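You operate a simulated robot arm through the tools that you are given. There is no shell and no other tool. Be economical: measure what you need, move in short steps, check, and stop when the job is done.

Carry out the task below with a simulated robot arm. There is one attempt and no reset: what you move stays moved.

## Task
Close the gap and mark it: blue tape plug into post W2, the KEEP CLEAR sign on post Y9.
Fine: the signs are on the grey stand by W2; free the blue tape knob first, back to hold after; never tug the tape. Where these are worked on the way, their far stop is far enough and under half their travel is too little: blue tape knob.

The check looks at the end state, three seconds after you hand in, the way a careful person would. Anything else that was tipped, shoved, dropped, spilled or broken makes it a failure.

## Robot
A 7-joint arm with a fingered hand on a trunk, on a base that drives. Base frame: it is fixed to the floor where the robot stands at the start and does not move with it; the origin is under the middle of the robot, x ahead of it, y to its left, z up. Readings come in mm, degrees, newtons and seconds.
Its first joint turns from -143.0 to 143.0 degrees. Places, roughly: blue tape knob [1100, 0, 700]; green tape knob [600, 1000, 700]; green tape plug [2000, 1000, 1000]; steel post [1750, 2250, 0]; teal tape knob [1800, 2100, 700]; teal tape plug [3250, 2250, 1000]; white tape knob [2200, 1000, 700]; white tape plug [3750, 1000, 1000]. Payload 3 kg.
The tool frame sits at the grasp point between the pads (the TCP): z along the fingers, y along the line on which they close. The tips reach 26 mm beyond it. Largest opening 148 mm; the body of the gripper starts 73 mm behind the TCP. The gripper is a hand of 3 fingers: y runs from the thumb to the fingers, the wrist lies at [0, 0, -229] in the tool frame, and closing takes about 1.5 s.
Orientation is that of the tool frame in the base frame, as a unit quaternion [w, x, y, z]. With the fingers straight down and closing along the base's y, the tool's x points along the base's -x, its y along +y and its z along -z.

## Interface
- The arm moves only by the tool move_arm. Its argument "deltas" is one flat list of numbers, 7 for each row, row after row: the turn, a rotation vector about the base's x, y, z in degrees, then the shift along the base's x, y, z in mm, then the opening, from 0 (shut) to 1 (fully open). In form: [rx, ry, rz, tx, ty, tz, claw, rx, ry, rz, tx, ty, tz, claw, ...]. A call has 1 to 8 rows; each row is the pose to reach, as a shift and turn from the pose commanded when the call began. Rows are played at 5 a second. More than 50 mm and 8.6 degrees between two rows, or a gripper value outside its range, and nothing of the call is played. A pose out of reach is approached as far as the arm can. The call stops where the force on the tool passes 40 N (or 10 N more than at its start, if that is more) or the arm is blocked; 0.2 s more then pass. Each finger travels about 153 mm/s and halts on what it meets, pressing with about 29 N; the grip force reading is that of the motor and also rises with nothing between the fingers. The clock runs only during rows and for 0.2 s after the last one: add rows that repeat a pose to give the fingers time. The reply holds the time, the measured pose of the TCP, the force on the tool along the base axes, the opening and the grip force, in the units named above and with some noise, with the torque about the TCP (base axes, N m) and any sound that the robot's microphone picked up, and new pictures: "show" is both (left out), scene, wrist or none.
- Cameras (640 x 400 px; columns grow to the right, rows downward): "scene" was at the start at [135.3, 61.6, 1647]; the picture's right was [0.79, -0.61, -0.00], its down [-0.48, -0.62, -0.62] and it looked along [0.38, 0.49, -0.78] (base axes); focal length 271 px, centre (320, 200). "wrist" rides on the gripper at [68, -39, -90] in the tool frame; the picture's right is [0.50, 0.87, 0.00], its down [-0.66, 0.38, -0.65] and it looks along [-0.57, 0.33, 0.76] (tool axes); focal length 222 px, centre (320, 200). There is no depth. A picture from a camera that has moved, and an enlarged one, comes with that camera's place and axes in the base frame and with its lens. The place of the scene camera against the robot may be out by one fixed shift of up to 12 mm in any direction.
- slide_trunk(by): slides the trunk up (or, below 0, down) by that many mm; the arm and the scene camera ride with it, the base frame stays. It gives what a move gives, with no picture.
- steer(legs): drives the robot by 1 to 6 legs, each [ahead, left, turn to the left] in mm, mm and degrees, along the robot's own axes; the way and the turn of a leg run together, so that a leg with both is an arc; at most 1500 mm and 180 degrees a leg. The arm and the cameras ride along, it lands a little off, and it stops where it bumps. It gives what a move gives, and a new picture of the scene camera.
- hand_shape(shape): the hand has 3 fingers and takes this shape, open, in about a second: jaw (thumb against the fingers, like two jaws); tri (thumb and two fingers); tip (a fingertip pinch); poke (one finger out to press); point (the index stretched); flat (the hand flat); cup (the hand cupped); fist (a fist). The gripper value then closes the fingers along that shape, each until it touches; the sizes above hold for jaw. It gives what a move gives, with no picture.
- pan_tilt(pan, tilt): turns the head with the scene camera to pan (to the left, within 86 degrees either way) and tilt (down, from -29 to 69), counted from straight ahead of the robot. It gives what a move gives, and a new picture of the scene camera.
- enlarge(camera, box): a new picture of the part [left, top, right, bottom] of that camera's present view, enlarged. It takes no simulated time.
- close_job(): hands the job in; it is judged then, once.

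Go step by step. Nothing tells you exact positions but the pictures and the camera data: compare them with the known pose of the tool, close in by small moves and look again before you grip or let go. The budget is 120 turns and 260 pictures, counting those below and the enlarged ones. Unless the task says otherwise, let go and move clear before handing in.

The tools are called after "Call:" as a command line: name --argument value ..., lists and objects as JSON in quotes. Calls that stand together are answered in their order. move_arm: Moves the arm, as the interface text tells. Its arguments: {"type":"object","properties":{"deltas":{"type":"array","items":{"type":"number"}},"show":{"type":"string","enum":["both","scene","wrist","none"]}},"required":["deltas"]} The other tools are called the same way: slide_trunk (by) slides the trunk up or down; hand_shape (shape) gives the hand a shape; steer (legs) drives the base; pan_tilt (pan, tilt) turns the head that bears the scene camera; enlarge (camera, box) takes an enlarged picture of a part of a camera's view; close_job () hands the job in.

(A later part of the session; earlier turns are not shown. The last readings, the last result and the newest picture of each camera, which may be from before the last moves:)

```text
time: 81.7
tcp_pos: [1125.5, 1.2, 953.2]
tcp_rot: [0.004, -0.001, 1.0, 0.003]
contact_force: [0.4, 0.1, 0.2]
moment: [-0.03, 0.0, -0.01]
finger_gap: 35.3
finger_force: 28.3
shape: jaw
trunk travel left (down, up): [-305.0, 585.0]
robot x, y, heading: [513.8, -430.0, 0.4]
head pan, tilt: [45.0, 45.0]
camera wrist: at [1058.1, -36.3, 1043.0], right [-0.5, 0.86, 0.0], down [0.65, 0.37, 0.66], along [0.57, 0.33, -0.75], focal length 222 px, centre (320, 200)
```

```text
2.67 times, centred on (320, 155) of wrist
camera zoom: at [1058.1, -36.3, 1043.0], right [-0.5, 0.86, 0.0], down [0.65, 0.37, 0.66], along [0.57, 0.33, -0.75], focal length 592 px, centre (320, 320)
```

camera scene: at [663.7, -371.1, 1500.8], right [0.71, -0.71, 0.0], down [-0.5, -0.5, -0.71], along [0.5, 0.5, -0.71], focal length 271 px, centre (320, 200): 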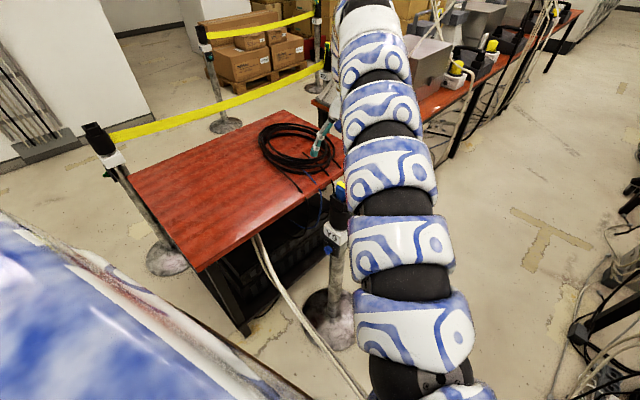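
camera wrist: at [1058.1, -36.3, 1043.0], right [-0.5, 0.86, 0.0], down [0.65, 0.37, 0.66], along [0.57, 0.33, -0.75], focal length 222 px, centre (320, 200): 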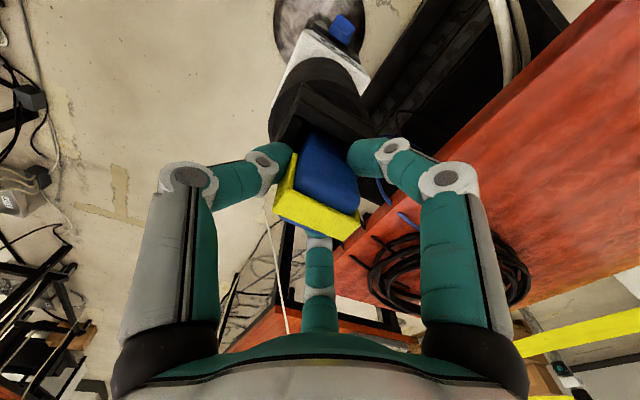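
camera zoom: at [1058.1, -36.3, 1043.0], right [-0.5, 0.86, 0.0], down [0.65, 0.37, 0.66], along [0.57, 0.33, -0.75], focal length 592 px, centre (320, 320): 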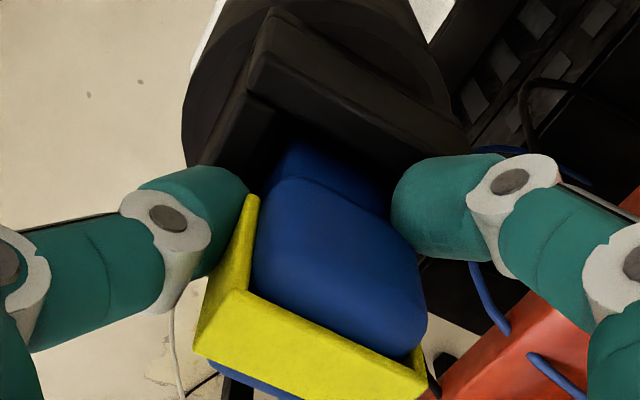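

Gripped (35 mm, 28 N). Lifting straight up slowly.

Call:
slide_trunk --by 25

Call:
move_arm --deltas '[0, 0, 0, 0, 0, 0, 0]' --show "wrist"

```text
time: 82.4
tcp_pos: [1126.6, 2.4, 977.9]
tcp_rot: [0.003, 0.0, 1.0, 0.003]
contact_force: [-0.6, 0.2, -2.1]
moment: [-0.01, 0.03, -0.01]
finger_gap: 35.9
finger_force: 28.9
shape: jaw
trunk travel left (down, up): [-330.0, 560.0]
robot x, y, heading: [517.1, -431.6, 0.1]
head pan, tilt: [45.0, 45.0]
```

```text
time: 82.8
tcp_pos: [1125.4, 1.4, 976.2]
tcp_rot: [0.004, -0.002, 1.0, 0.003]
contact_force: [0.3, 0.3, -2.4]
moment: [0.0, -0.02, 0.01]
finger_gap: 35.4
finger_force: 28.6
shape: jaw
trunk travel left (down, up): [-330.0, 560.0]
robot x, y, heading: [514.8, -428.5, 0.3]
head pan, tilt: [45.0, 45.0]
camera wrist: at [1058.1, -36.2, 1067.9], right [-0.5, 0.86, 0.0], down [0.65, 0.37, 0.66], along [0.57, 0.33, -0.75], focal length 222 px, centre (320, 200)
```

wrist: 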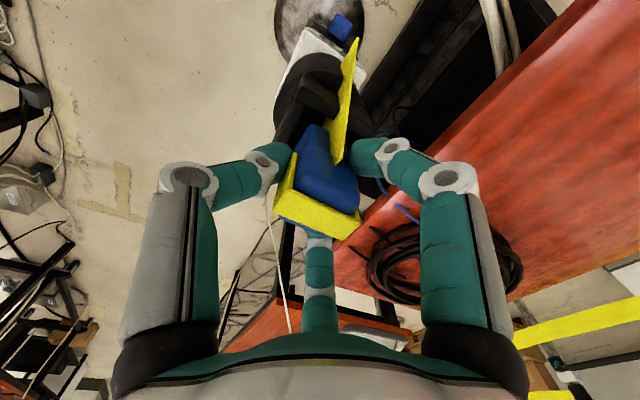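

The plug lifts with the tape paying out freely (~2 N). Raise more.

Call:
slide_trunk --by 75

Call:
move_arm --deltas '[0, 0, 0, 0, 0, 0, 0]' --show "wrist"

Call:
enlarge --camera "wrist" --box '[200, 30, 440, 180]'

```text
time: 83.9
tcp_pos: [1126.6, 1.9, 1052.8]
tcp_rot: [0.004, -0.001, 1.0, 0.004]
contact_force: [-0.9, -0.3, -2.9]
moment: [0.02, 0.01, 0.0]
finger_gap: 35.4
finger_force: 28.8
shape: jaw
trunk travel left (down, up): [-405.0, 485.0]
robot x, y, heading: [519.2, -430.2, 0.2]
head pan, tilt: [45.0, 45.0]
```

```text
time: 84.3
tcp_pos: [1125.1, 3.0, 1052.5]
tcp_rot: [0.004, -0.001, 1.0, 0.004]
contact_force: [-0.6, -1.7, -1.3]
moment: [-0.04, -0.02, 0.01]
finger_gap: 35.5
finger_force: 29.0
shape: jaw
trunk travel left (down, up): [-405.0, 485.0]
robot x, y, heading: [515.1, -430.5, -0.1]
head pan, tilt: [45.0, 45.0]
camera wrist: at [1058.2, -36.2, 1142.9], right [-0.5, 0.86, 0.0], down [0.65, 0.37, 0.66], along [0.57, 0.33, -0.75], focal length 222 px, centre (320, 200)
```

wrist: 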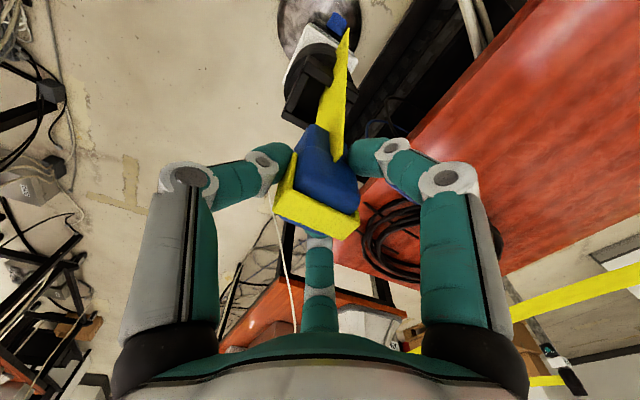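

```text
2.67 times, centred on (320, 105) of wrist
camera zoom: at [1058.2, -36.2, 1142.9], right [-0.5, 0.86, 0.0], down [0.65, 0.37, 0.66], along [0.57, 0.33, -0.75], focal length 592 px, centre (320, 453)
```

zoom: 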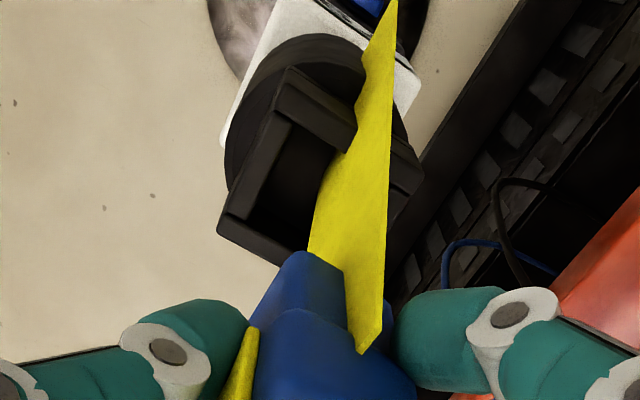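

Plug is out; tape leaves the cassette on the side facing W2. Raise a bit more and drive toward W2 in stages, following the tape's line.

Call:
slide_trunk --by 50

Call:
steer --legs '[[-145, 408, 0]]'

Call:
move_arm --deltas '[0, 0, 0, 0, 0, 0, 0]' --show "wrist"

```text
time: 85.2
tcp_pos: [1125.8, 1.8, 1101.8]
tcp_rot: [0.004, -0.001, 1.0, 0.004]
contact_force: [-0.6, -0.8, -2.6]
moment: [0.03, -0.03, 0.03]
finger_gap: 35.4
finger_force: 29.2
shape: jaw
trunk travel left (down, up): [-455.0, 435.0]
robot x, y, heading: [517.8, -433.2, 0.2]
head pan, tilt: [45.0, 45.0]
```

```text
time: 87.8
tcp_pos: [982.4, 404.8, 1102.5]
tcp_rot: [0.005, 0.001, 1.0, 0.004]
contact_force: [0.9, -0.9, -1.4]
moment: [0.02, 0.0, 0.01]
finger_gap: 35.1
finger_force: 28.8
shape: jaw
trunk travel left (down, up): [-455.0, 435.0]
robot x, y, heading: [372.8, -27.5, -0.1]
head pan, tilt: [45.0, 45.0]
camera scene: at [517.9, 33.0, 1527.9], right [0.71, -0.71, 0.0], down [-0.5, -0.5, -0.71], along [0.5, 0.5, -0.71], focal length 271 px, centre (320, 200)
```

scene: 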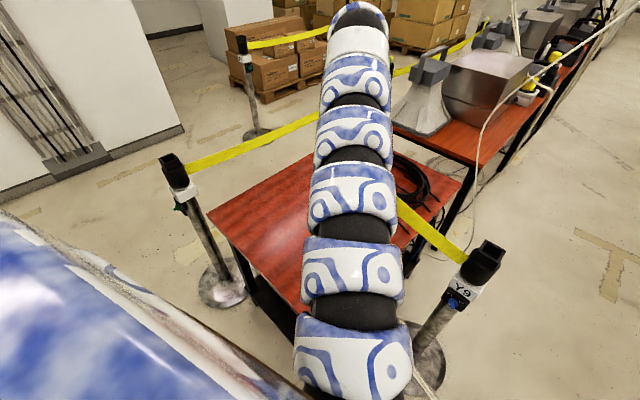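

```text
time: 88.2
tcp_pos: [981.4, 403.2, 1102.7]
tcp_rot: [0.005, 0.001, 1.0, 0.003]
contact_force: [0.2, -0.5, -1.2]
moment: [-0.03, -0.01, 0.01]
finger_gap: 35.2
finger_force: 28.6
shape: jaw
trunk travel left (down, up): [-455.0, 435.0]
robot x, y, heading: [369.5, -22.4, -0.0]
head pan, tilt: [45.0, 45.0]
camera wrist: at [914.3, 366.0, 1192.8], right [-0.5, 0.87, 0.0], down [0.65, 0.37, 0.66], along [0.57, 0.33, -0.75], focal length 222 px, centre (320, 200)
```

wrist: 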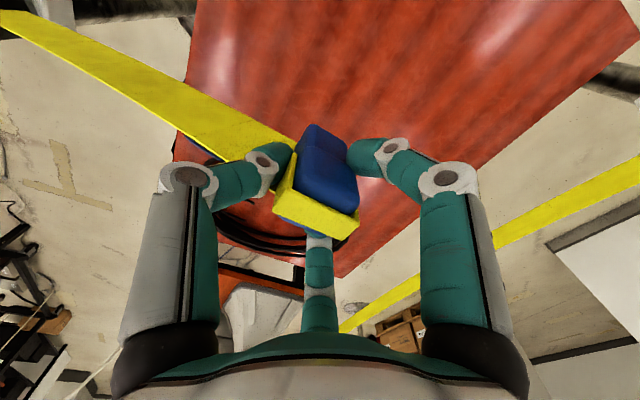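

W2 is at about (690,1000). Move part way and turn 20° left.

Call:
steer --legs '[[-70, 260, 0], [0, 0, 20]]'

Call:
move_arm --deltas '[0, 0, -5, 0, 0, 0, 0, 0, 0, -10, 0, 0, 0, 0, 0, 0, -15, 0, 0, 0, 0, 0, 0, -20, 0, 0, 0, 0]' --show "wrist"

```text
time: 91.2
tcp_pos: [734.2, 853.2, 1102.7]
tcp_rot: [0.003, -0.168, 0.986, 0.004]
contact_force: [0.6, -0.9, -1.2]
moment: [-0.01, -0.03, 0.0]
finger_gap: 35.5
finger_force: 29.1
shape: jaw
trunk travel left (down, up): [-455.0, 435.0]
robot x, y, heading: [302.4, 247.0, 19.4]
head pan, tilt: [45.0, 45.0]
camera scene: at [421.1, 345.8, 1527.9], right [0.9, -0.43, 0.0], down [-0.31, -0.64, -0.71], along [0.31, 0.64, -0.71], focal length 271 px, centre (320, 200)
```

scene: 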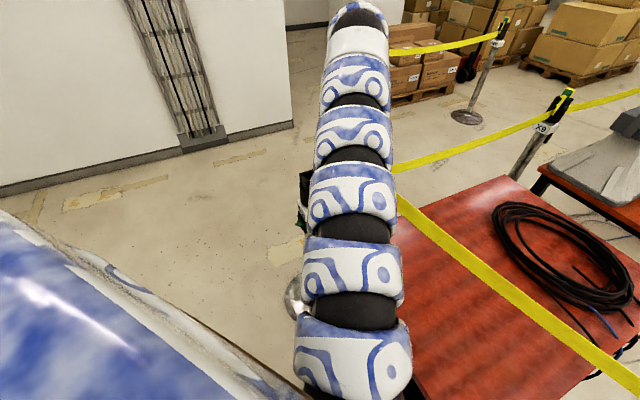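

```text
time: 92.2
tcp_pos: [734.2, 853.2, 1103.0]
tcp_rot: [0.004, 0.008, 1.0, 0.003]
contact_force: [-0.3, -1.5, -1.4]
moment: [-0.01, -0.02, -0.02]
finger_gap: 35.5
finger_force: 28.6
shape: jaw
trunk travel left (down, up): [-455.0, 435.0]
robot x, y, heading: [300.4, 245.3, 19.2]
head pan, tilt: [45.0, 45.0]
camera wrist: at [665.6, 815.7, 1192.6], right [-0.49, 0.87, 0.0], down [0.65, 0.36, 0.66], along [0.58, 0.33, -0.75], focal length 222 px, centre (320, 200)
```

wrist: 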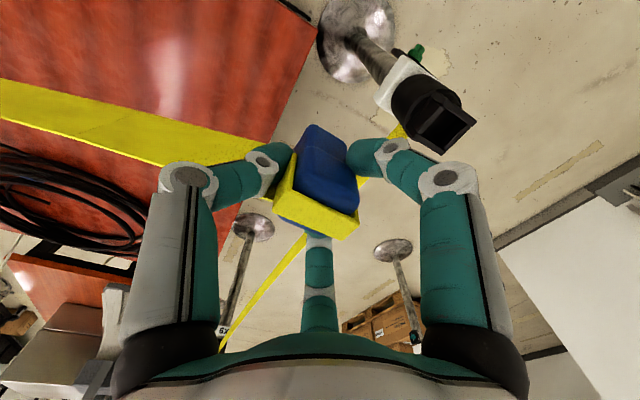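

Yaw compensation works and W2's socket is in view at about (683,1004). Look at it closely for orientation.

Call:
enlarge --camera "wrist" --box '[360, 30, 520, 130]'

Call:
steer --legs '[[-3, 112, 0]]'

Call:
move_arm --deltas '[0, 0, 0.9, 0, 0, 0, 0]' --show "wrist"

Call:
enlarge --camera "wrist" --box '[270, 30, 430, 130]'

```text
4.00 times, centred on (440, 80) of wrist
camera zoom: at [665.6, 815.7, 1192.6], right [-0.49, 0.87, 0.0], down [0.65, 0.36, 0.66], along [0.58, 0.33, -0.75], focal length 888 px, centre (-160, 680)
```

zoom: 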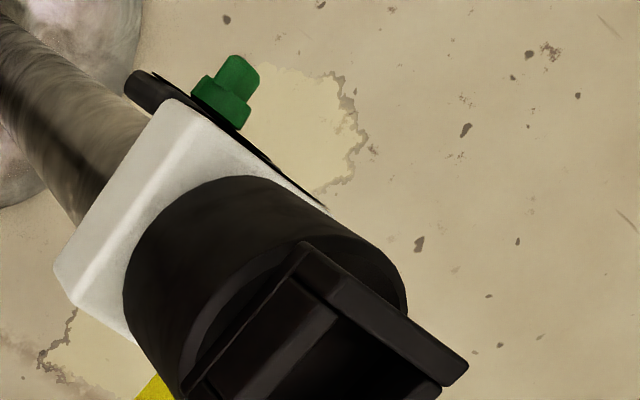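

```text
time: 93.5
tcp_pos: [692.1, 961.7, 1102.2]
tcp_rot: [0.004, 0.005, 1.0, 0.004]
contact_force: [0.5, -0.6, -1.7]
moment: [-0.06, -0.02, -0.01]
finger_gap: 35.2
finger_force: 29.4
shape: jaw
trunk travel left (down, up): [-455.0, 435.0]
robot x, y, heading: [259.1, 352.7, 19.6]
head pan, tilt: [45.0, 45.0]
camera scene: at [379.7, 454.1, 1527.9], right [0.9, -0.43, 0.0], down [-0.3, -0.64, -0.71], along [0.3, 0.64, -0.71], focal length 271 px, centre (320, 200)
```

scene: 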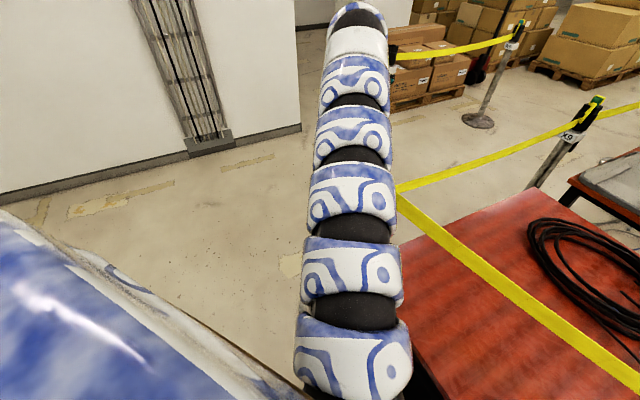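

```text
time: 93.9
tcp_pos: [691.4, 961.5, 1101.8]
tcp_rot: [0.004, -0.003, 1.0, 0.003]
contact_force: [0.3, -2.4, -1.0]
moment: [0.01, -0.02, 0.05]
finger_gap: 35.7
finger_force: 28.8
shape: jaw
trunk travel left (down, up): [-455.0, 435.0]
robot x, y, heading: [260.3, 351.5, 19.5]
head pan, tilt: [45.0, 45.0]
camera wrist: at [624.4, 923.6, 1192.6], right [-0.51, 0.86, 0.0], down [0.65, 0.38, 0.66], along [0.57, 0.34, -0.75], focal length 222 px, centre (320, 200)
```

wrist: 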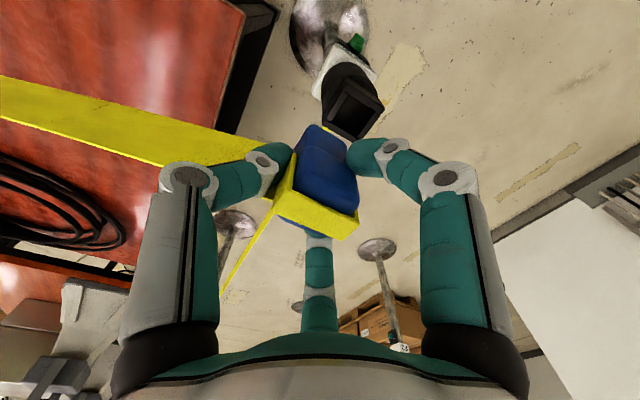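

```text
4.00 times, centred on (350, 80) of wrist
camera zoom: at [624.4, 923.6, 1192.6], right [-0.51, 0.86, 0.0], down [0.65, 0.38, 0.66], along [0.57, 0.34, -0.75], focal length 888 px, centre (200, 680)
```

zoom: 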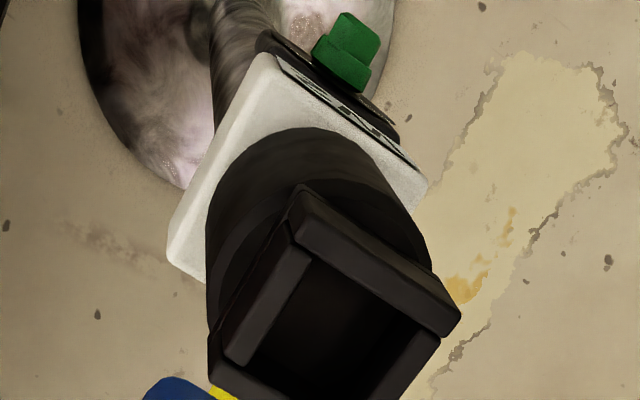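

Call:
enlarge --camera "wrist" --box '[270, 60, 430, 160]'

```text
4.00 times, centred on (350, 110) of wrist
camera zoom: at [624.4, 923.6, 1192.6], right [-0.51, 0.86, 0.0], down [0.65, 0.38, 0.66], along [0.57, 0.34, -0.75], focal length 888 px, centre (200, 560)
```

zoom: 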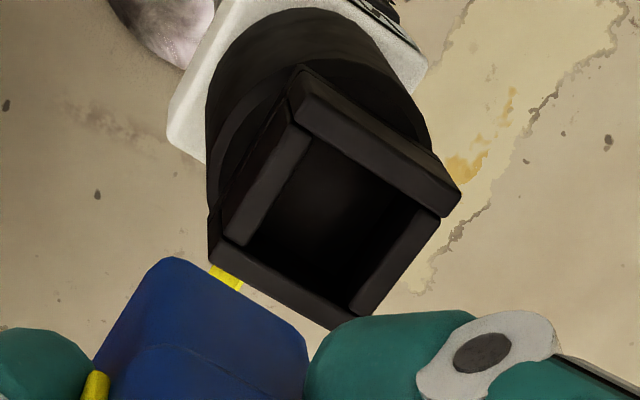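

W2's socket is parallel to Y9's; its centre is at about (693,1005). I drive the remaining bit so the plug is over it.

Call:
steer --legs '[[17, 41, 0]]'

Call:
pan_tilt --pan 25 --tilt 40

Call:
move_arm --deltas '[0, 0, 0, 0, 0, 0, 0]' --show "wrist"

```text
time: 94.8
tcp_pos: [692.8, 1006.9, 1101.3]
tcp_rot: [0.005, -0.004, 1.0, 0.003]
contact_force: [0.0, -1.1, -1.8]
moment: [-0.01, 0.01, 0.03]
finger_gap: 35.0
finger_force: 29.1
shape: jaw
trunk travel left (down, up): [-455.0, 435.0]
robot x, y, heading: [260.3, 399.5, 19.3]
head pan, tilt: [45.0, 45.0]
camera scene: at [381.9, 498.2, 1527.9], right [0.9, -0.43, 0.0], down [-0.3, -0.64, -0.71], along [0.3, 0.64, -0.71], focal length 271 px, centre (320, 200)
```

scene: 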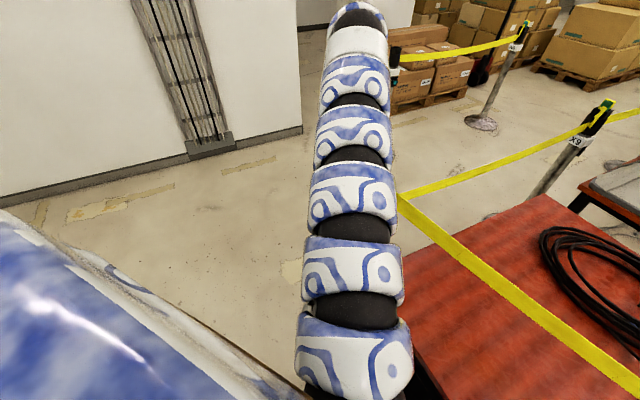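

```text
time: 95.6
tcp_pos: [694.1, 1006.1, 1101.0]
tcp_rot: [0.004, -0.003, 1.0, 0.003]
contact_force: [0.6, -0.6, -1.3]
moment: [-0.04, -0.02, 0.0]
finger_gap: 35.4
finger_force: 29.6
shape: jaw
trunk travel left (down, up): [-455.0, 435.0]
robot x, y, heading: [263.7, 397.9, 19.4]
head pan, tilt: [25.0, 40.0]
camera scene: at [407.5, 483.8, 1535.2], right [0.7, -0.71, 0.0], down [-0.46, -0.45, -0.77], along [0.55, 0.54, -0.64], focal length 271 px, centre (320, 200)
```

scene: 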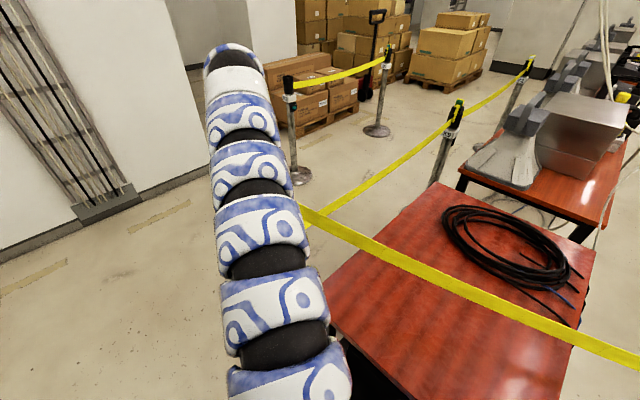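

```text
time: 96.0
tcp_pos: [692.7, 1005.8, 1101.7]
tcp_rot: [0.004, -0.003, 1.0, 0.003]
contact_force: [0.3, -1.8, -1.3]
moment: [0.0, -0.01, -0.03]
finger_gap: 35.3
finger_force: 29.1
shape: jaw
trunk travel left (down, up): [-455.0, 435.0]
robot x, y, heading: [260.6, 396.0, 19.5]
head pan, tilt: [25.0, 40.0]
camera wrist: at [626.0, 967.9, 1192.6], right [-0.51, 0.86, 0.0], down [0.65, 0.38, 0.66], along [0.57, 0.34, -0.75], focal length 222 px, centre (320, 200)
```

wrist: 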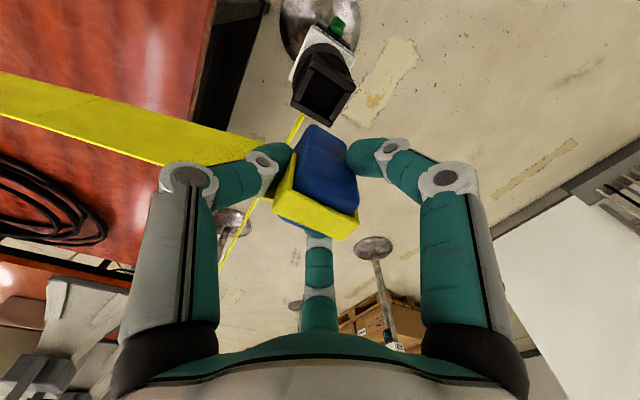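

Lower to just above the rim and compare.

Call:
slide_trunk --by -55

Call:
move_arm --deltas '[0, 0, 0, 0, 0, 0, 0]' --show "wrist"

Call:
enlarge --camera "wrist" --box '[240, 50, 400, 150]'

```text
time: 97.0
tcp_pos: [694.5, 1006.1, 1046.9]
tcp_rot: [0.004, -0.004, 1.0, 0.003]
contact_force: [1.0, -1.3, -0.8]
moment: [-0.04, 0.01, -0.04]
finger_gap: 35.1
finger_force: 29.4
shape: jaw
trunk travel left (down, up): [-400.0, 490.0]
robot x, y, heading: [260.8, 391.6, 19.4]
head pan, tilt: [25.0, 40.0]
```

```text
time: 97.4
tcp_pos: [693.8, 1006.6, 1047.8]
tcp_rot: [0.005, -0.004, 1.0, 0.004]
contact_force: [0.7, -0.8, -1.1]
moment: [-0.01, -0.04, -0.01]
finger_gap: 35.2
finger_force: 29.2
shape: jaw
trunk travel left (down, up): [-400.0, 490.0]
robot x, y, heading: [264.6, 392.9, 19.8]
head pan, tilt: [25.0, 40.0]
camera wrist: at [626.0, 967.9, 1137.6], right [-0.51, 0.86, 0.0], down [0.65, 0.38, 0.66], along [0.57, 0.34, -0.75], focal length 222 px, centre (320, 200)
```

wrist: 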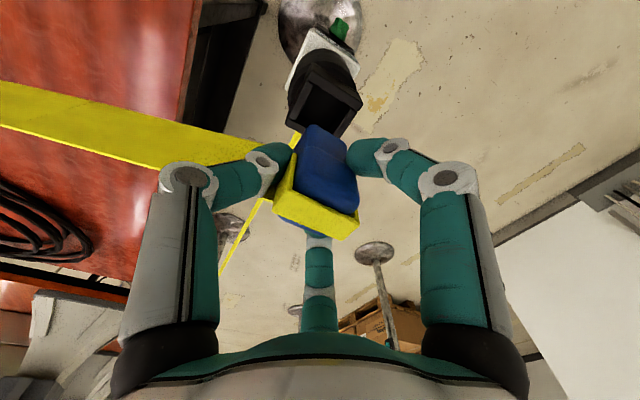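

```text
4.00 times, centred on (320, 100) of wrist
camera zoom: at [626.0, 967.9, 1137.6], right [-0.51, 0.86, 0.0], down [0.65, 0.38, 0.66], along [0.57, 0.34, -0.75], focal length 888 px, centre (320, 600)
```

zoom: 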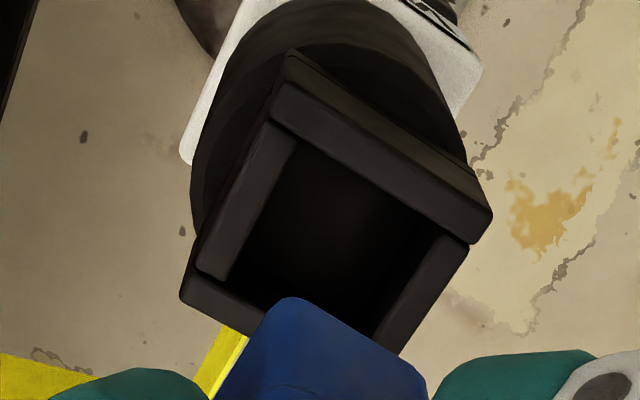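

Comparing with the same view at Y9, the plug should go about 2 mm in x and 5–6 mm in y further. Adjust and lower a little.

Call:
move_arm --deltas '[0, 0, 0, 1, 3, 0, 0, 0, 0, 0, 2, 5.5, 0, 0, 0, 0, 0, 2, 5.5, 0, 0]' --show "none"

Call:
slide_trunk --by -30

Call:
move_arm --deltas '[0, 0, 0, 0, 0, 0, 0]' --show "wrist"

Call:
enlarge --camera "wrist" --box '[240, 50, 400, 150]'

```text
time: 98.2
tcp_pos: [696.8, 1012.5, 1048.4]
tcp_rot: [0.004, -0.003, 1.0, 0.004]
contact_force: [0.2, -0.8, -0.9]
moment: [0.0, -0.01, -0.02]
finger_gap: 35.0
finger_force: 29.2
shape: jaw
trunk travel left (down, up): [-400.0, 490.0]
robot x, y, heading: [261.0, 396.4, 19.4]
head pan, tilt: [25.0, 40.0]
```

```text
time: 98.9
tcp_pos: [695.4, 1011.2, 1017.4]
tcp_rot: [0.004, -0.003, 1.0, 0.003]
contact_force: [0.2, -1.6, -0.8]
moment: [-0.03, 0.0, 0.01]
finger_gap: 35.2
finger_force: 29.4
shape: jaw
trunk travel left (down, up): [-370.0, 520.0]
robot x, y, heading: [263.0, 394.7, 19.5]
head pan, tilt: [25.0, 40.0]
```

```text
time: 99.3
tcp_pos: [695.7, 1012.5, 1018.0]
tcp_rot: [0.005, -0.004, 1.0, 0.004]
contact_force: [1.0, -1.1, -1.1]
moment: [0.03, -0.01, 0.01]
finger_gap: 34.8
finger_force: 28.9
shape: jaw
trunk travel left (down, up): [-370.0, 520.0]
robot x, y, heading: [261.1, 396.5, 19.7]
head pan, tilt: [25.0, 40.0]
camera wrist: at [627.8, 973.6, 1108.1], right [-0.51, 0.86, 0.0], down [0.65, 0.38, 0.66], along [0.57, 0.34, -0.75], focal length 222 px, centre (320, 200)
```

wrist: 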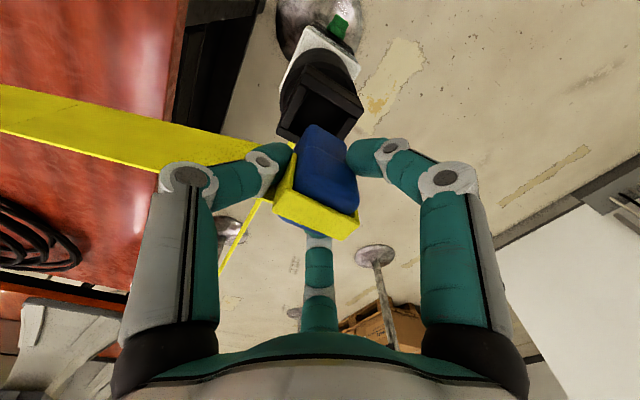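

```text
4.00 times, centred on (320, 100) of wrist
camera zoom: at [627.8, 973.6, 1108.1], right [-0.51, 0.86, 0.0], down [0.65, 0.38, 0.66], along [0.57, 0.34, -0.75], focal length 888 px, centre (320, 600)
```

zoom: 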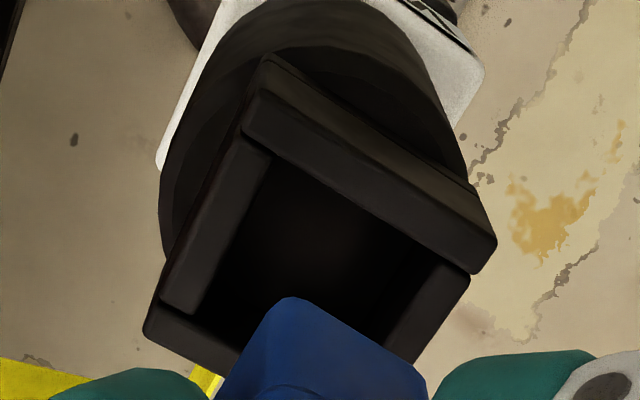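

This matches the Y9 geometry to ~2 mm. Lower gently with the guarded arm motion.

Call:
move_arm --deltas '[0, 0, 0, 0, 0, -8, 0, 0, 0, 0, 0, 0, -16, 0, 0, 0, 0, 0, 0, -24, 0, 0, 0, 0, 0, 0, -32, 0]' --show "wrist"

Call:
enlarge --camera "wrist" --box '[240, 60, 400, 160]'

```text
time: 100.3
tcp_pos: [696.6, 1012.2, 984.4]
tcp_rot: [0.004, -0.004, 1.0, 0.004]
contact_force: [1.0, -1.7, -0.7]
moment: [0.0, -0.03, 0.01]
finger_gap: 35.4
finger_force: 29.4
shape: jaw
trunk travel left (down, up): [-370.0, 520.0]
robot x, y, heading: [262.5, 389.4, 19.5]
head pan, tilt: [25.0, 40.0]
camera wrist: at [628.6, 973.7, 1075.1], right [-0.51, 0.86, 0.0], down [0.65, 0.38, 0.66], along [0.57, 0.34, -0.75], focal length 222 px, centre (320, 200)
```

wrist: 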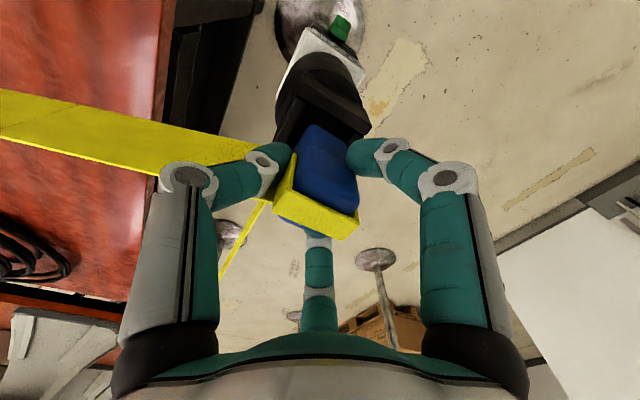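

```text
4.00 times, centred on (320, 110) of wrist
camera zoom: at [628.6, 973.7, 1075.1], right [-0.51, 0.86, 0.0], down [0.65, 0.38, 0.66], along [0.57, 0.34, -0.75], focal length 888 px, centre (320, 560)
```

zoom: 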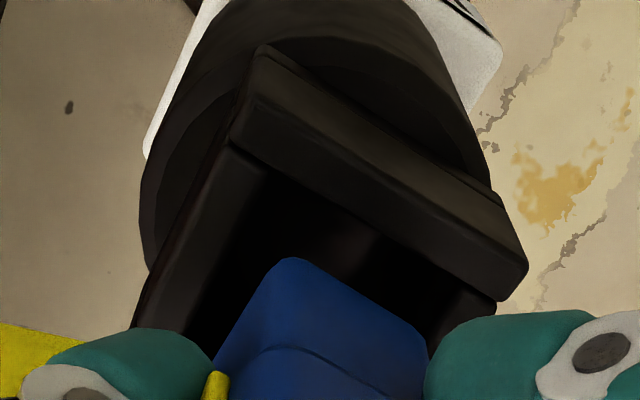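

Plug is entering with even gaps. Continue down to seating height.

Call:
move_arm --deltas '[0, 0, 0, 0, 0, -6, 0, 0, 0, 0, 0, 0, -12, 0, 0, 0, 0, 0, 0, -18, 0, 0, 0, 0, 0, 0, -24, 0]' --show "wrist"

Call:
enlarge --camera "wrist" --box '[200, 80, 440, 230]'

```text
time: 101.3
tcp_pos: [696.4, 1012.2, 962.3]
tcp_rot: [0.004, -0.003, 1.0, 0.004]
contact_force: [1.1, -0.7, -0.9]
moment: [-0.01, 0.01, -0.04]
finger_gap: 35.2
finger_force: 29.1
shape: jaw
trunk travel left (down, up): [-370.0, 520.0]
robot x, y, heading: [266.1, 398.1, 19.6]
head pan, tilt: [25.0, 40.0]
camera wrist: at [628.3, 973.4, 1052.3], right [-0.51, 0.86, 0.0], down [0.65, 0.38, 0.66], along [0.57, 0.34, -0.75], focal length 222 px, centre (320, 200)
```

wrist: 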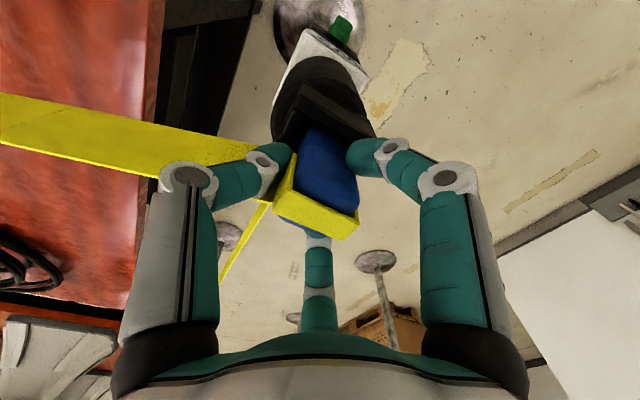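

```text
2.67 times, centred on (320, 155) of wrist
camera zoom: at [628.3, 973.4, 1052.3], right [-0.51, 0.86, 0.0], down [0.65, 0.38, 0.66], along [0.57, 0.34, -0.75], focal length 592 px, centre (320, 320)
```

zoom: 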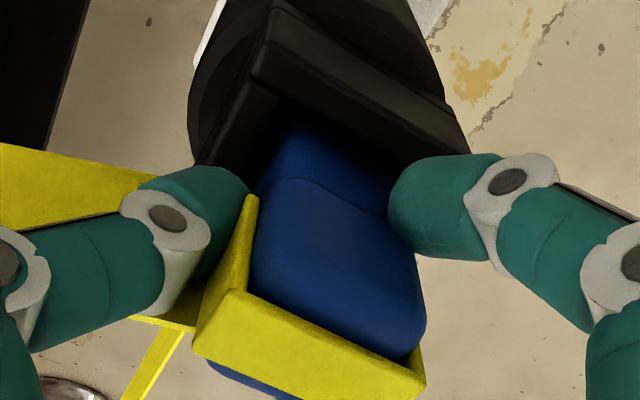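

Nearly seated without contact. Continue to bottom.

Call:
move_arm --deltas '[0, 0, 0, 0, 0, -4, 0, 0, 0, 0, 0, 0, -8, 0, 0, 0, 0, 0, 0, -11, 0, 0, 0, 0, 0, 0, -13, 0]' --show "wrist"

Call:
enlarge --camera "wrist" --box '[200, 80, 440, 230]'

```text
time: 102.3
tcp_pos: [696.3, 1011.2, 950.6]
tcp_rot: [0.005, -0.003, 1.0, 0.005]
contact_force: [2.6, -0.6, 25.4]
moment: [-0.15, 0.15, 0.04]
finger_gap: 35.8
finger_force: 28.6
shape: jaw
trunk travel left (down, up): [-370.0, 520.0]
robot x, y, heading: [259.9, 392.7, 19.5]
head pan, tilt: [25.0, 40.0]
camera wrist: at [627.8, 972.6, 1041.3], right [-0.51, 0.86, 0.0], down [0.65, 0.38, 0.66], along [0.57, 0.34, -0.75], focal length 222 px, centre (320, 200)
```

wrist: 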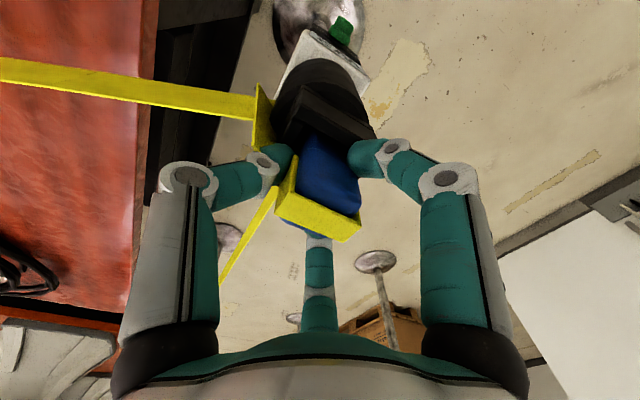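

```text
2.67 times, centred on (320, 155) of wrist
camera zoom: at [627.8, 972.6, 1041.3], right [-0.51, 0.86, 0.0], down [0.65, 0.38, 0.66], along [0.57, 0.34, -0.75], focal length 592 px, centre (320, 320)
```

zoom: 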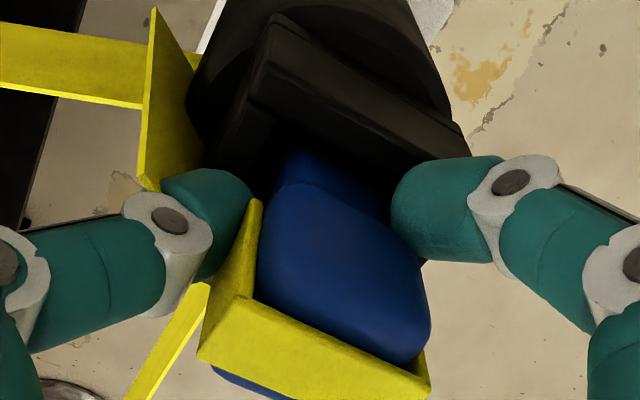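

Seated: 25 N bottoming and the tape folded as on the other posts. Open just enough and rise straight up.

Call:
move_arm --deltas '[0, 0, 0, 0, 0, 2, 0, 0, 0, 0, 0, 0, 2, 0.3, 0, 0, 0, 0, 0, 2, 0.38, 0, 0, 0, 0, 0, 2, 0.38, 0, 0, 0, 0, 0, 15, 0.38, 0, 0, 0, 0, 0, 40, 0.38]' --show "wrist"

Call:
slide_trunk --by 130

Call:
move_arm --deltas '[0, 0, 0, 0, 0, 0, 1, 0, 0, 0, 0, 0, 0, 1, 0, 0, 0, 0, 0, 0, 1]' --show "wrist"

Call:
enlarge --camera "wrist" --box '[240, 40, 400, 140]'

```text
time: 103.7
tcp_pos: [695.1, 1011.5, 986.8]
tcp_rot: [0.003, -0.003, 1.0, 0.003]
contact_force: [-0.1, 0.8, -0.5]
moment: [0.02, 0.0, 0.01]
finger_gap: 56.0
finger_force: 0.1
shape: jaw
trunk travel left (down, up): [-370.0, 520.0]
robot x, y, heading: [264.9, 396.7, 19.5]
head pan, tilt: [25.0, 40.0]
camera wrist: at [627.6, 973.4, 1077.8], right [-0.51, 0.86, 0.0], down [0.65, 0.38, 0.66], along [0.57, 0.33, -0.75], focal length 222 px, centre (320, 200)
```

wrist: 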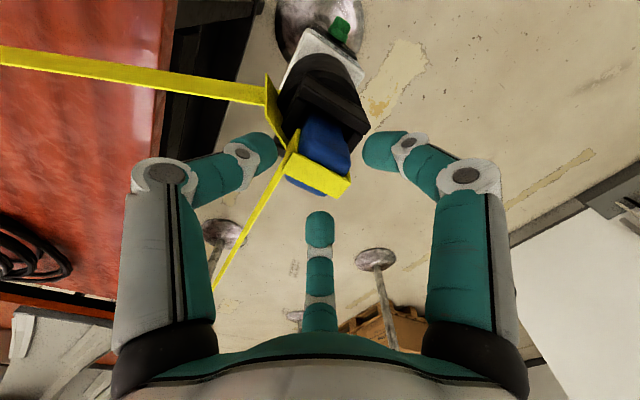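

```text
time: 105.3
tcp_pos: [695.4, 1011.7, 1118.0]
tcp_rot: [0.004, -0.003, 1.0, 0.004]
contact_force: [-0.6, 0.1, 0.8]
moment: [-0.02, -0.06, 0.0]
finger_gap: 55.9
finger_force: 0.0
shape: jaw
trunk travel left (down, up): [-500.0, 390.0]
robot x, y, heading: [262.3, 394.1, 19.8]
head pan, tilt: [25.0, 40.0]
```

```text
time: 106.1
tcp_pos: [695.2, 1014.1, 1118.9]
tcp_rot: [0.004, -0.003, 1.0, 0.003]
contact_force: [0.8, 0.5, -0.4]
moment: [0.0, 0.02, -0.01]
finger_gap: 148.0
finger_force: 0.2
shape: jaw
trunk travel left (down, up): [-500.0, 390.0]
robot x, y, heading: [265.8, 396.3, 19.5]
head pan, tilt: [25.0, 40.0]
camera wrist: at [627.9, 973.5, 1208.4], right [-0.51, 0.86, 0.0], down [0.65, 0.38, 0.66], along [0.57, 0.34, -0.75], focal length 222 px, centre (320, 200)
```

wrist: 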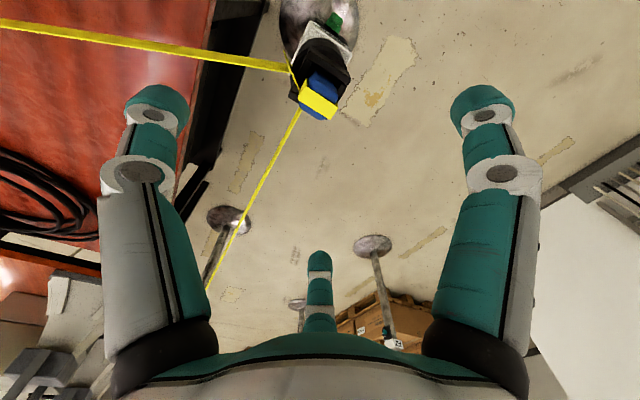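

```text
4.00 times, centred on (320, 90) of wrist
camera zoom: at [627.9, 973.5, 1208.4], right [-0.51, 0.86, 0.0], down [0.65, 0.38, 0.66], along [0.57, 0.34, -0.75], focal length 888 px, centre (320, 640)
```

zoom: 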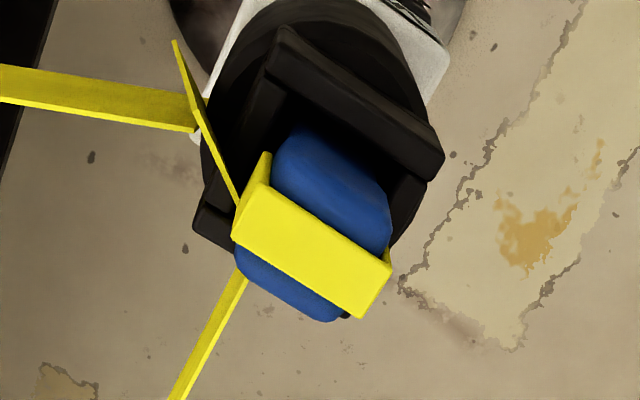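

The plug is properly in W2. While the hand points down I'll do the sign next, then the knob. Look at the stand.

Call:
pan_tilt --pan 86 --tilt 50

Call:
pan_tilt --pan -60 --tilt 35

```text
time: 107.4
tcp_pos: [696.0, 1011.5, 1118.8]
tcp_rot: [0.004, -0.004, 1.0, 0.003]
contact_force: [-0.1, 0.1, 0.1]
moment: [0.02, -0.01, 0.06]
finger_gap: 147.9
finger_force: 0.1
shape: jaw
trunk travel left (down, up): [-500.0, 390.0]
robot x, y, heading: [266.3, 396.2, 19.4]
head pan, tilt: [85.9, 50.0]
camera scene: at [326.3, 498.6, 1566.0], right [0.96, 0.27, 0.0], down [0.2, -0.74, -0.64], along [-0.17, 0.62, -0.77], focal length 271 px, centre (320, 200)
```

scene: 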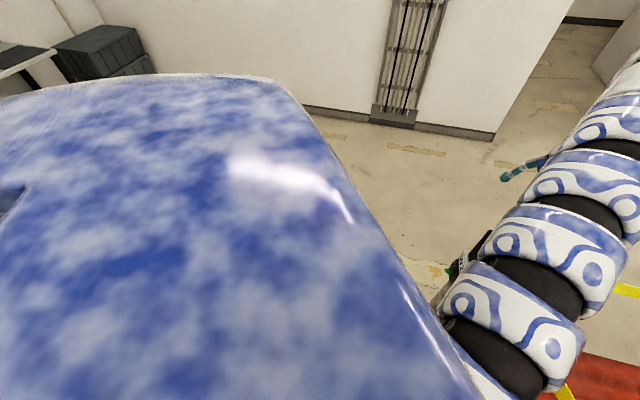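

```text
time: 109.7
tcp_pos: [696.5, 1011.9, 1117.8]
tcp_rot: [0.004, -0.003, 1.0, 0.003]
contact_force: [0.9, -0.3, 0.1]
moment: [0.02, 0.0, -0.02]
finger_gap: 147.8
finger_force: 0.1
shape: jaw
trunk travel left (down, up): [-500.0, 390.0]
robot x, y, heading: [259.4, 397.4, 19.7]
head pan, tilt: [-60.0, 35.0]
camera scene: at [413.7, 367.1, 1587.8], right [-0.65, -0.76, 0.0], down [-0.44, 0.37, -0.82], along [0.62, -0.53, -0.57], focal length 271 px, centre (320, 200)
```

scene: 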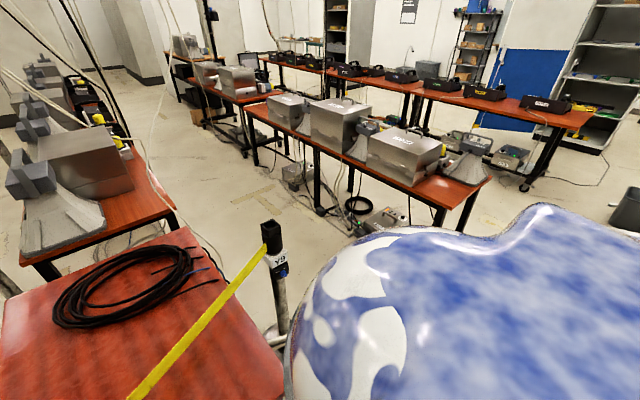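

Stand was at about (−170,650). I drive back to a spot near the start from where the hand can come over the sign.

Call:
steer --legs '[[-694, -293, 0], [0, 0, 12]]'

Call:
pan_tilt --pan 50 --tilt 40

Call:
move_arm --deltas '[0, 0, -4, 0, 0, 0, 1, 0, 0, -8, 0, 0, 0, 1, 0, 0, -12, 0, 0, 0, 1]' --show "wrist"

```text
time: 114.6
tcp_pos: [1.2, 568.0, 1118.1]
tcp_rot: [0.004, -0.105, 0.994, 0.004]
contact_force: [-1.3, -0.2, -0.3]
moment: [0.0, 0.01, 0.01]
finger_gap: 148.0
finger_force: 0.0
shape: jaw
trunk travel left (down, up): [-500.0, 390.0]
robot x, y, heading: [-301.7, -125.3, 31.4]
head pan, tilt: [-60.0, 35.0]
camera scene: at [-143.2, -122.3, 1587.8], right [-0.48, -0.88, 0.0], down [-0.5, 0.28, -0.82], along [0.72, -0.4, -0.57], focal length 271 px, centre (320, 200)
```

scene: 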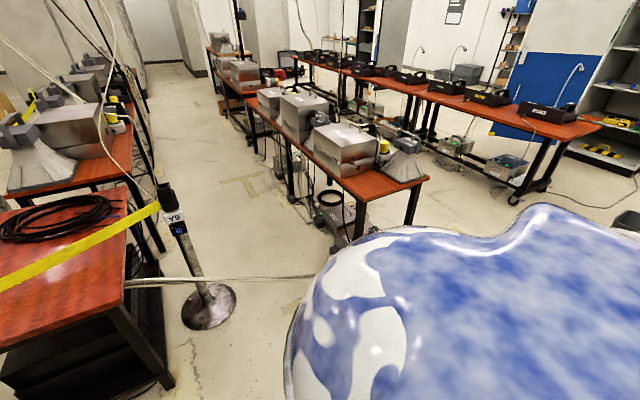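

```text
time: 116.5
tcp_pos: [1.3, 568.4, 1118.3]
tcp_rot: [0.004, -0.106, 0.994, 0.004]
contact_force: [0.3, 0.3, 0.0]
moment: [-0.03, 0.02, 0.01]
finger_gap: 147.9
finger_force: 0.1
shape: jaw
trunk travel left (down, up): [-500.0, 390.0]
robot x, y, heading: [-294.3, -124.9, 31.2]
head pan, tilt: [50.0, 40.0]
camera scene: at [-207.1, 4.1, 1580.2], right [0.99, -0.15, 0.0], down [-0.1, -0.64, -0.77], along [0.12, 0.76, -0.64], focal length 271 px, centre (320, 200)
```

scene: 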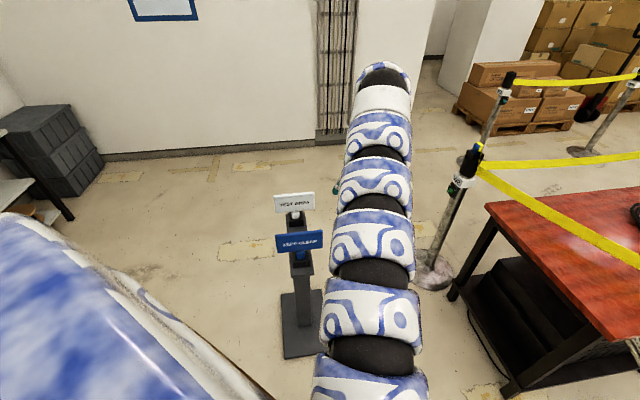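

```text
time: 117.3
tcp_pos: [2.1, 568.2, 1118.6]
tcp_rot: [0.005, -0.001, 1.0, 0.003]
contact_force: [0.0, -0.3, 0.0]
moment: [-0.01, 0.01, 0.02]
finger_gap: 148.1
finger_force: 0.0
shape: jaw
trunk travel left (down, up): [-500.0, 390.0]
robot x, y, heading: [-296.0, -123.8, 31.3]
head pan, tilt: [50.0, 40.0]
camera wrist: at [-65.9, 529.6, 1208.3], right [-0.5, 0.87, 0.0], down [0.65, 0.37, 0.66], along [0.57, 0.33, -0.75], focal length 222 px, centre (320, 200)
```

wrist: 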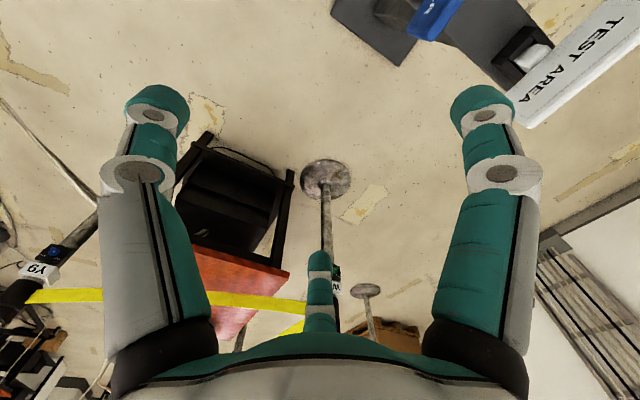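

Both cameras put the KEEP CLEAR sign near (−180,664,836). Turn 15° more and re-align the hand's yaw.

Call:
steer --legs '[[0, 0, 14.5]]'

Call:
move_arm --deltas '[0, 0, -5, 0, 0, 0, 1, 0, 0, -10, 0, 0, 0, 1, 0, 0, -14.5, 0, 0, 0, 1]' --show "wrist"

Call:
enlarge --camera "wrist" --box '[240, 20, 440, 145]'

```text
time: 118.5
tcp_pos: [-174.9, 618.8, 1117.3]
tcp_rot: [0.004, -0.123, 0.992, 0.004]
contact_force: [0.5, 0.5, -0.4]
moment: [-0.01, 0.02, 0.01]
finger_gap: 147.7
finger_force: 0.2
shape: jaw
trunk travel left (down, up): [-500.0, 390.0]
robot x, y, heading: [-294.2, -125.4, 45.1]
head pan, tilt: [50.0, 40.0]
camera scene: at [-240.2, 20.2, 1580.2], right [1.0, 0.09, 0.0], down [0.06, -0.64, -0.77], along [-0.07, 0.76, -0.64], focal length 271 px, centre (320, 200)
```

scene: 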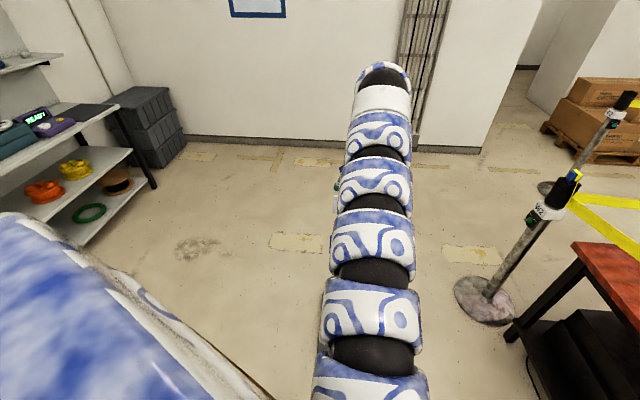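

```text
time: 119.3
tcp_pos: [-175.5, 620.2, 1116.5]
tcp_rot: [0.004, 0.003, 1.0, 0.004]
contact_force: [0.9, 0.0, -0.2]
moment: [0.0, -0.01, -0.02]
finger_gap: 147.9
finger_force: 0.2
shape: jaw
trunk travel left (down, up): [-500.0, 390.0]
robot x, y, heading: [-299.2, -123.8, 45.2]
head pan, tilt: [50.0, 40.0]
camera wrist: at [-243.7, 582.1, 1207.9], right [-0.49, 0.87, 0.0], down [0.65, 0.37, 0.66], along [0.58, 0.33, -0.75], focal length 222 px, centre (320, 200)
```

wrist: 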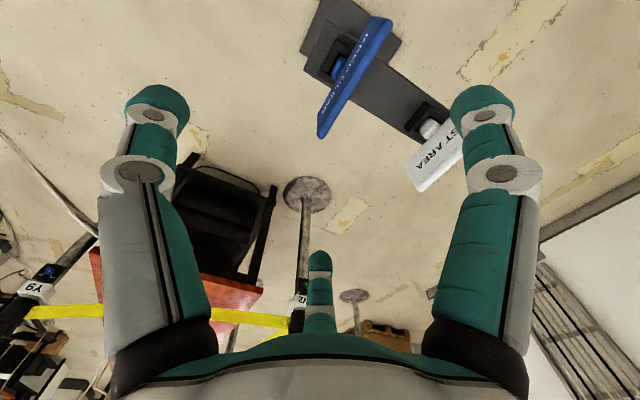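

```text
3.20 times, centred on (340, 82) of wrist
camera zoom: at [-243.7, 582.1, 1207.9], right [-0.49, 0.87, 0.0], down [0.65, 0.37, 0.66], along [0.58, 0.33, -0.75], focal length 711 px, centre (256, 576)
```

zoom: 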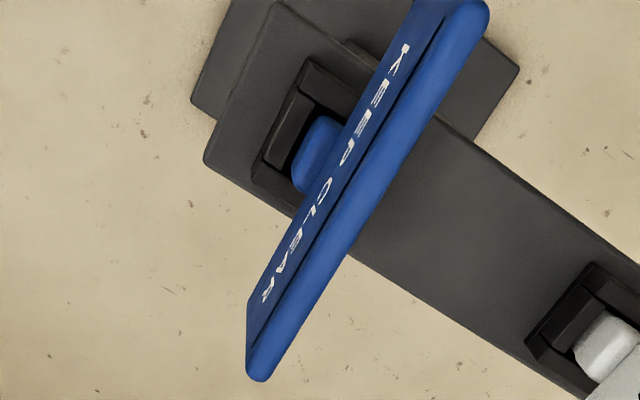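

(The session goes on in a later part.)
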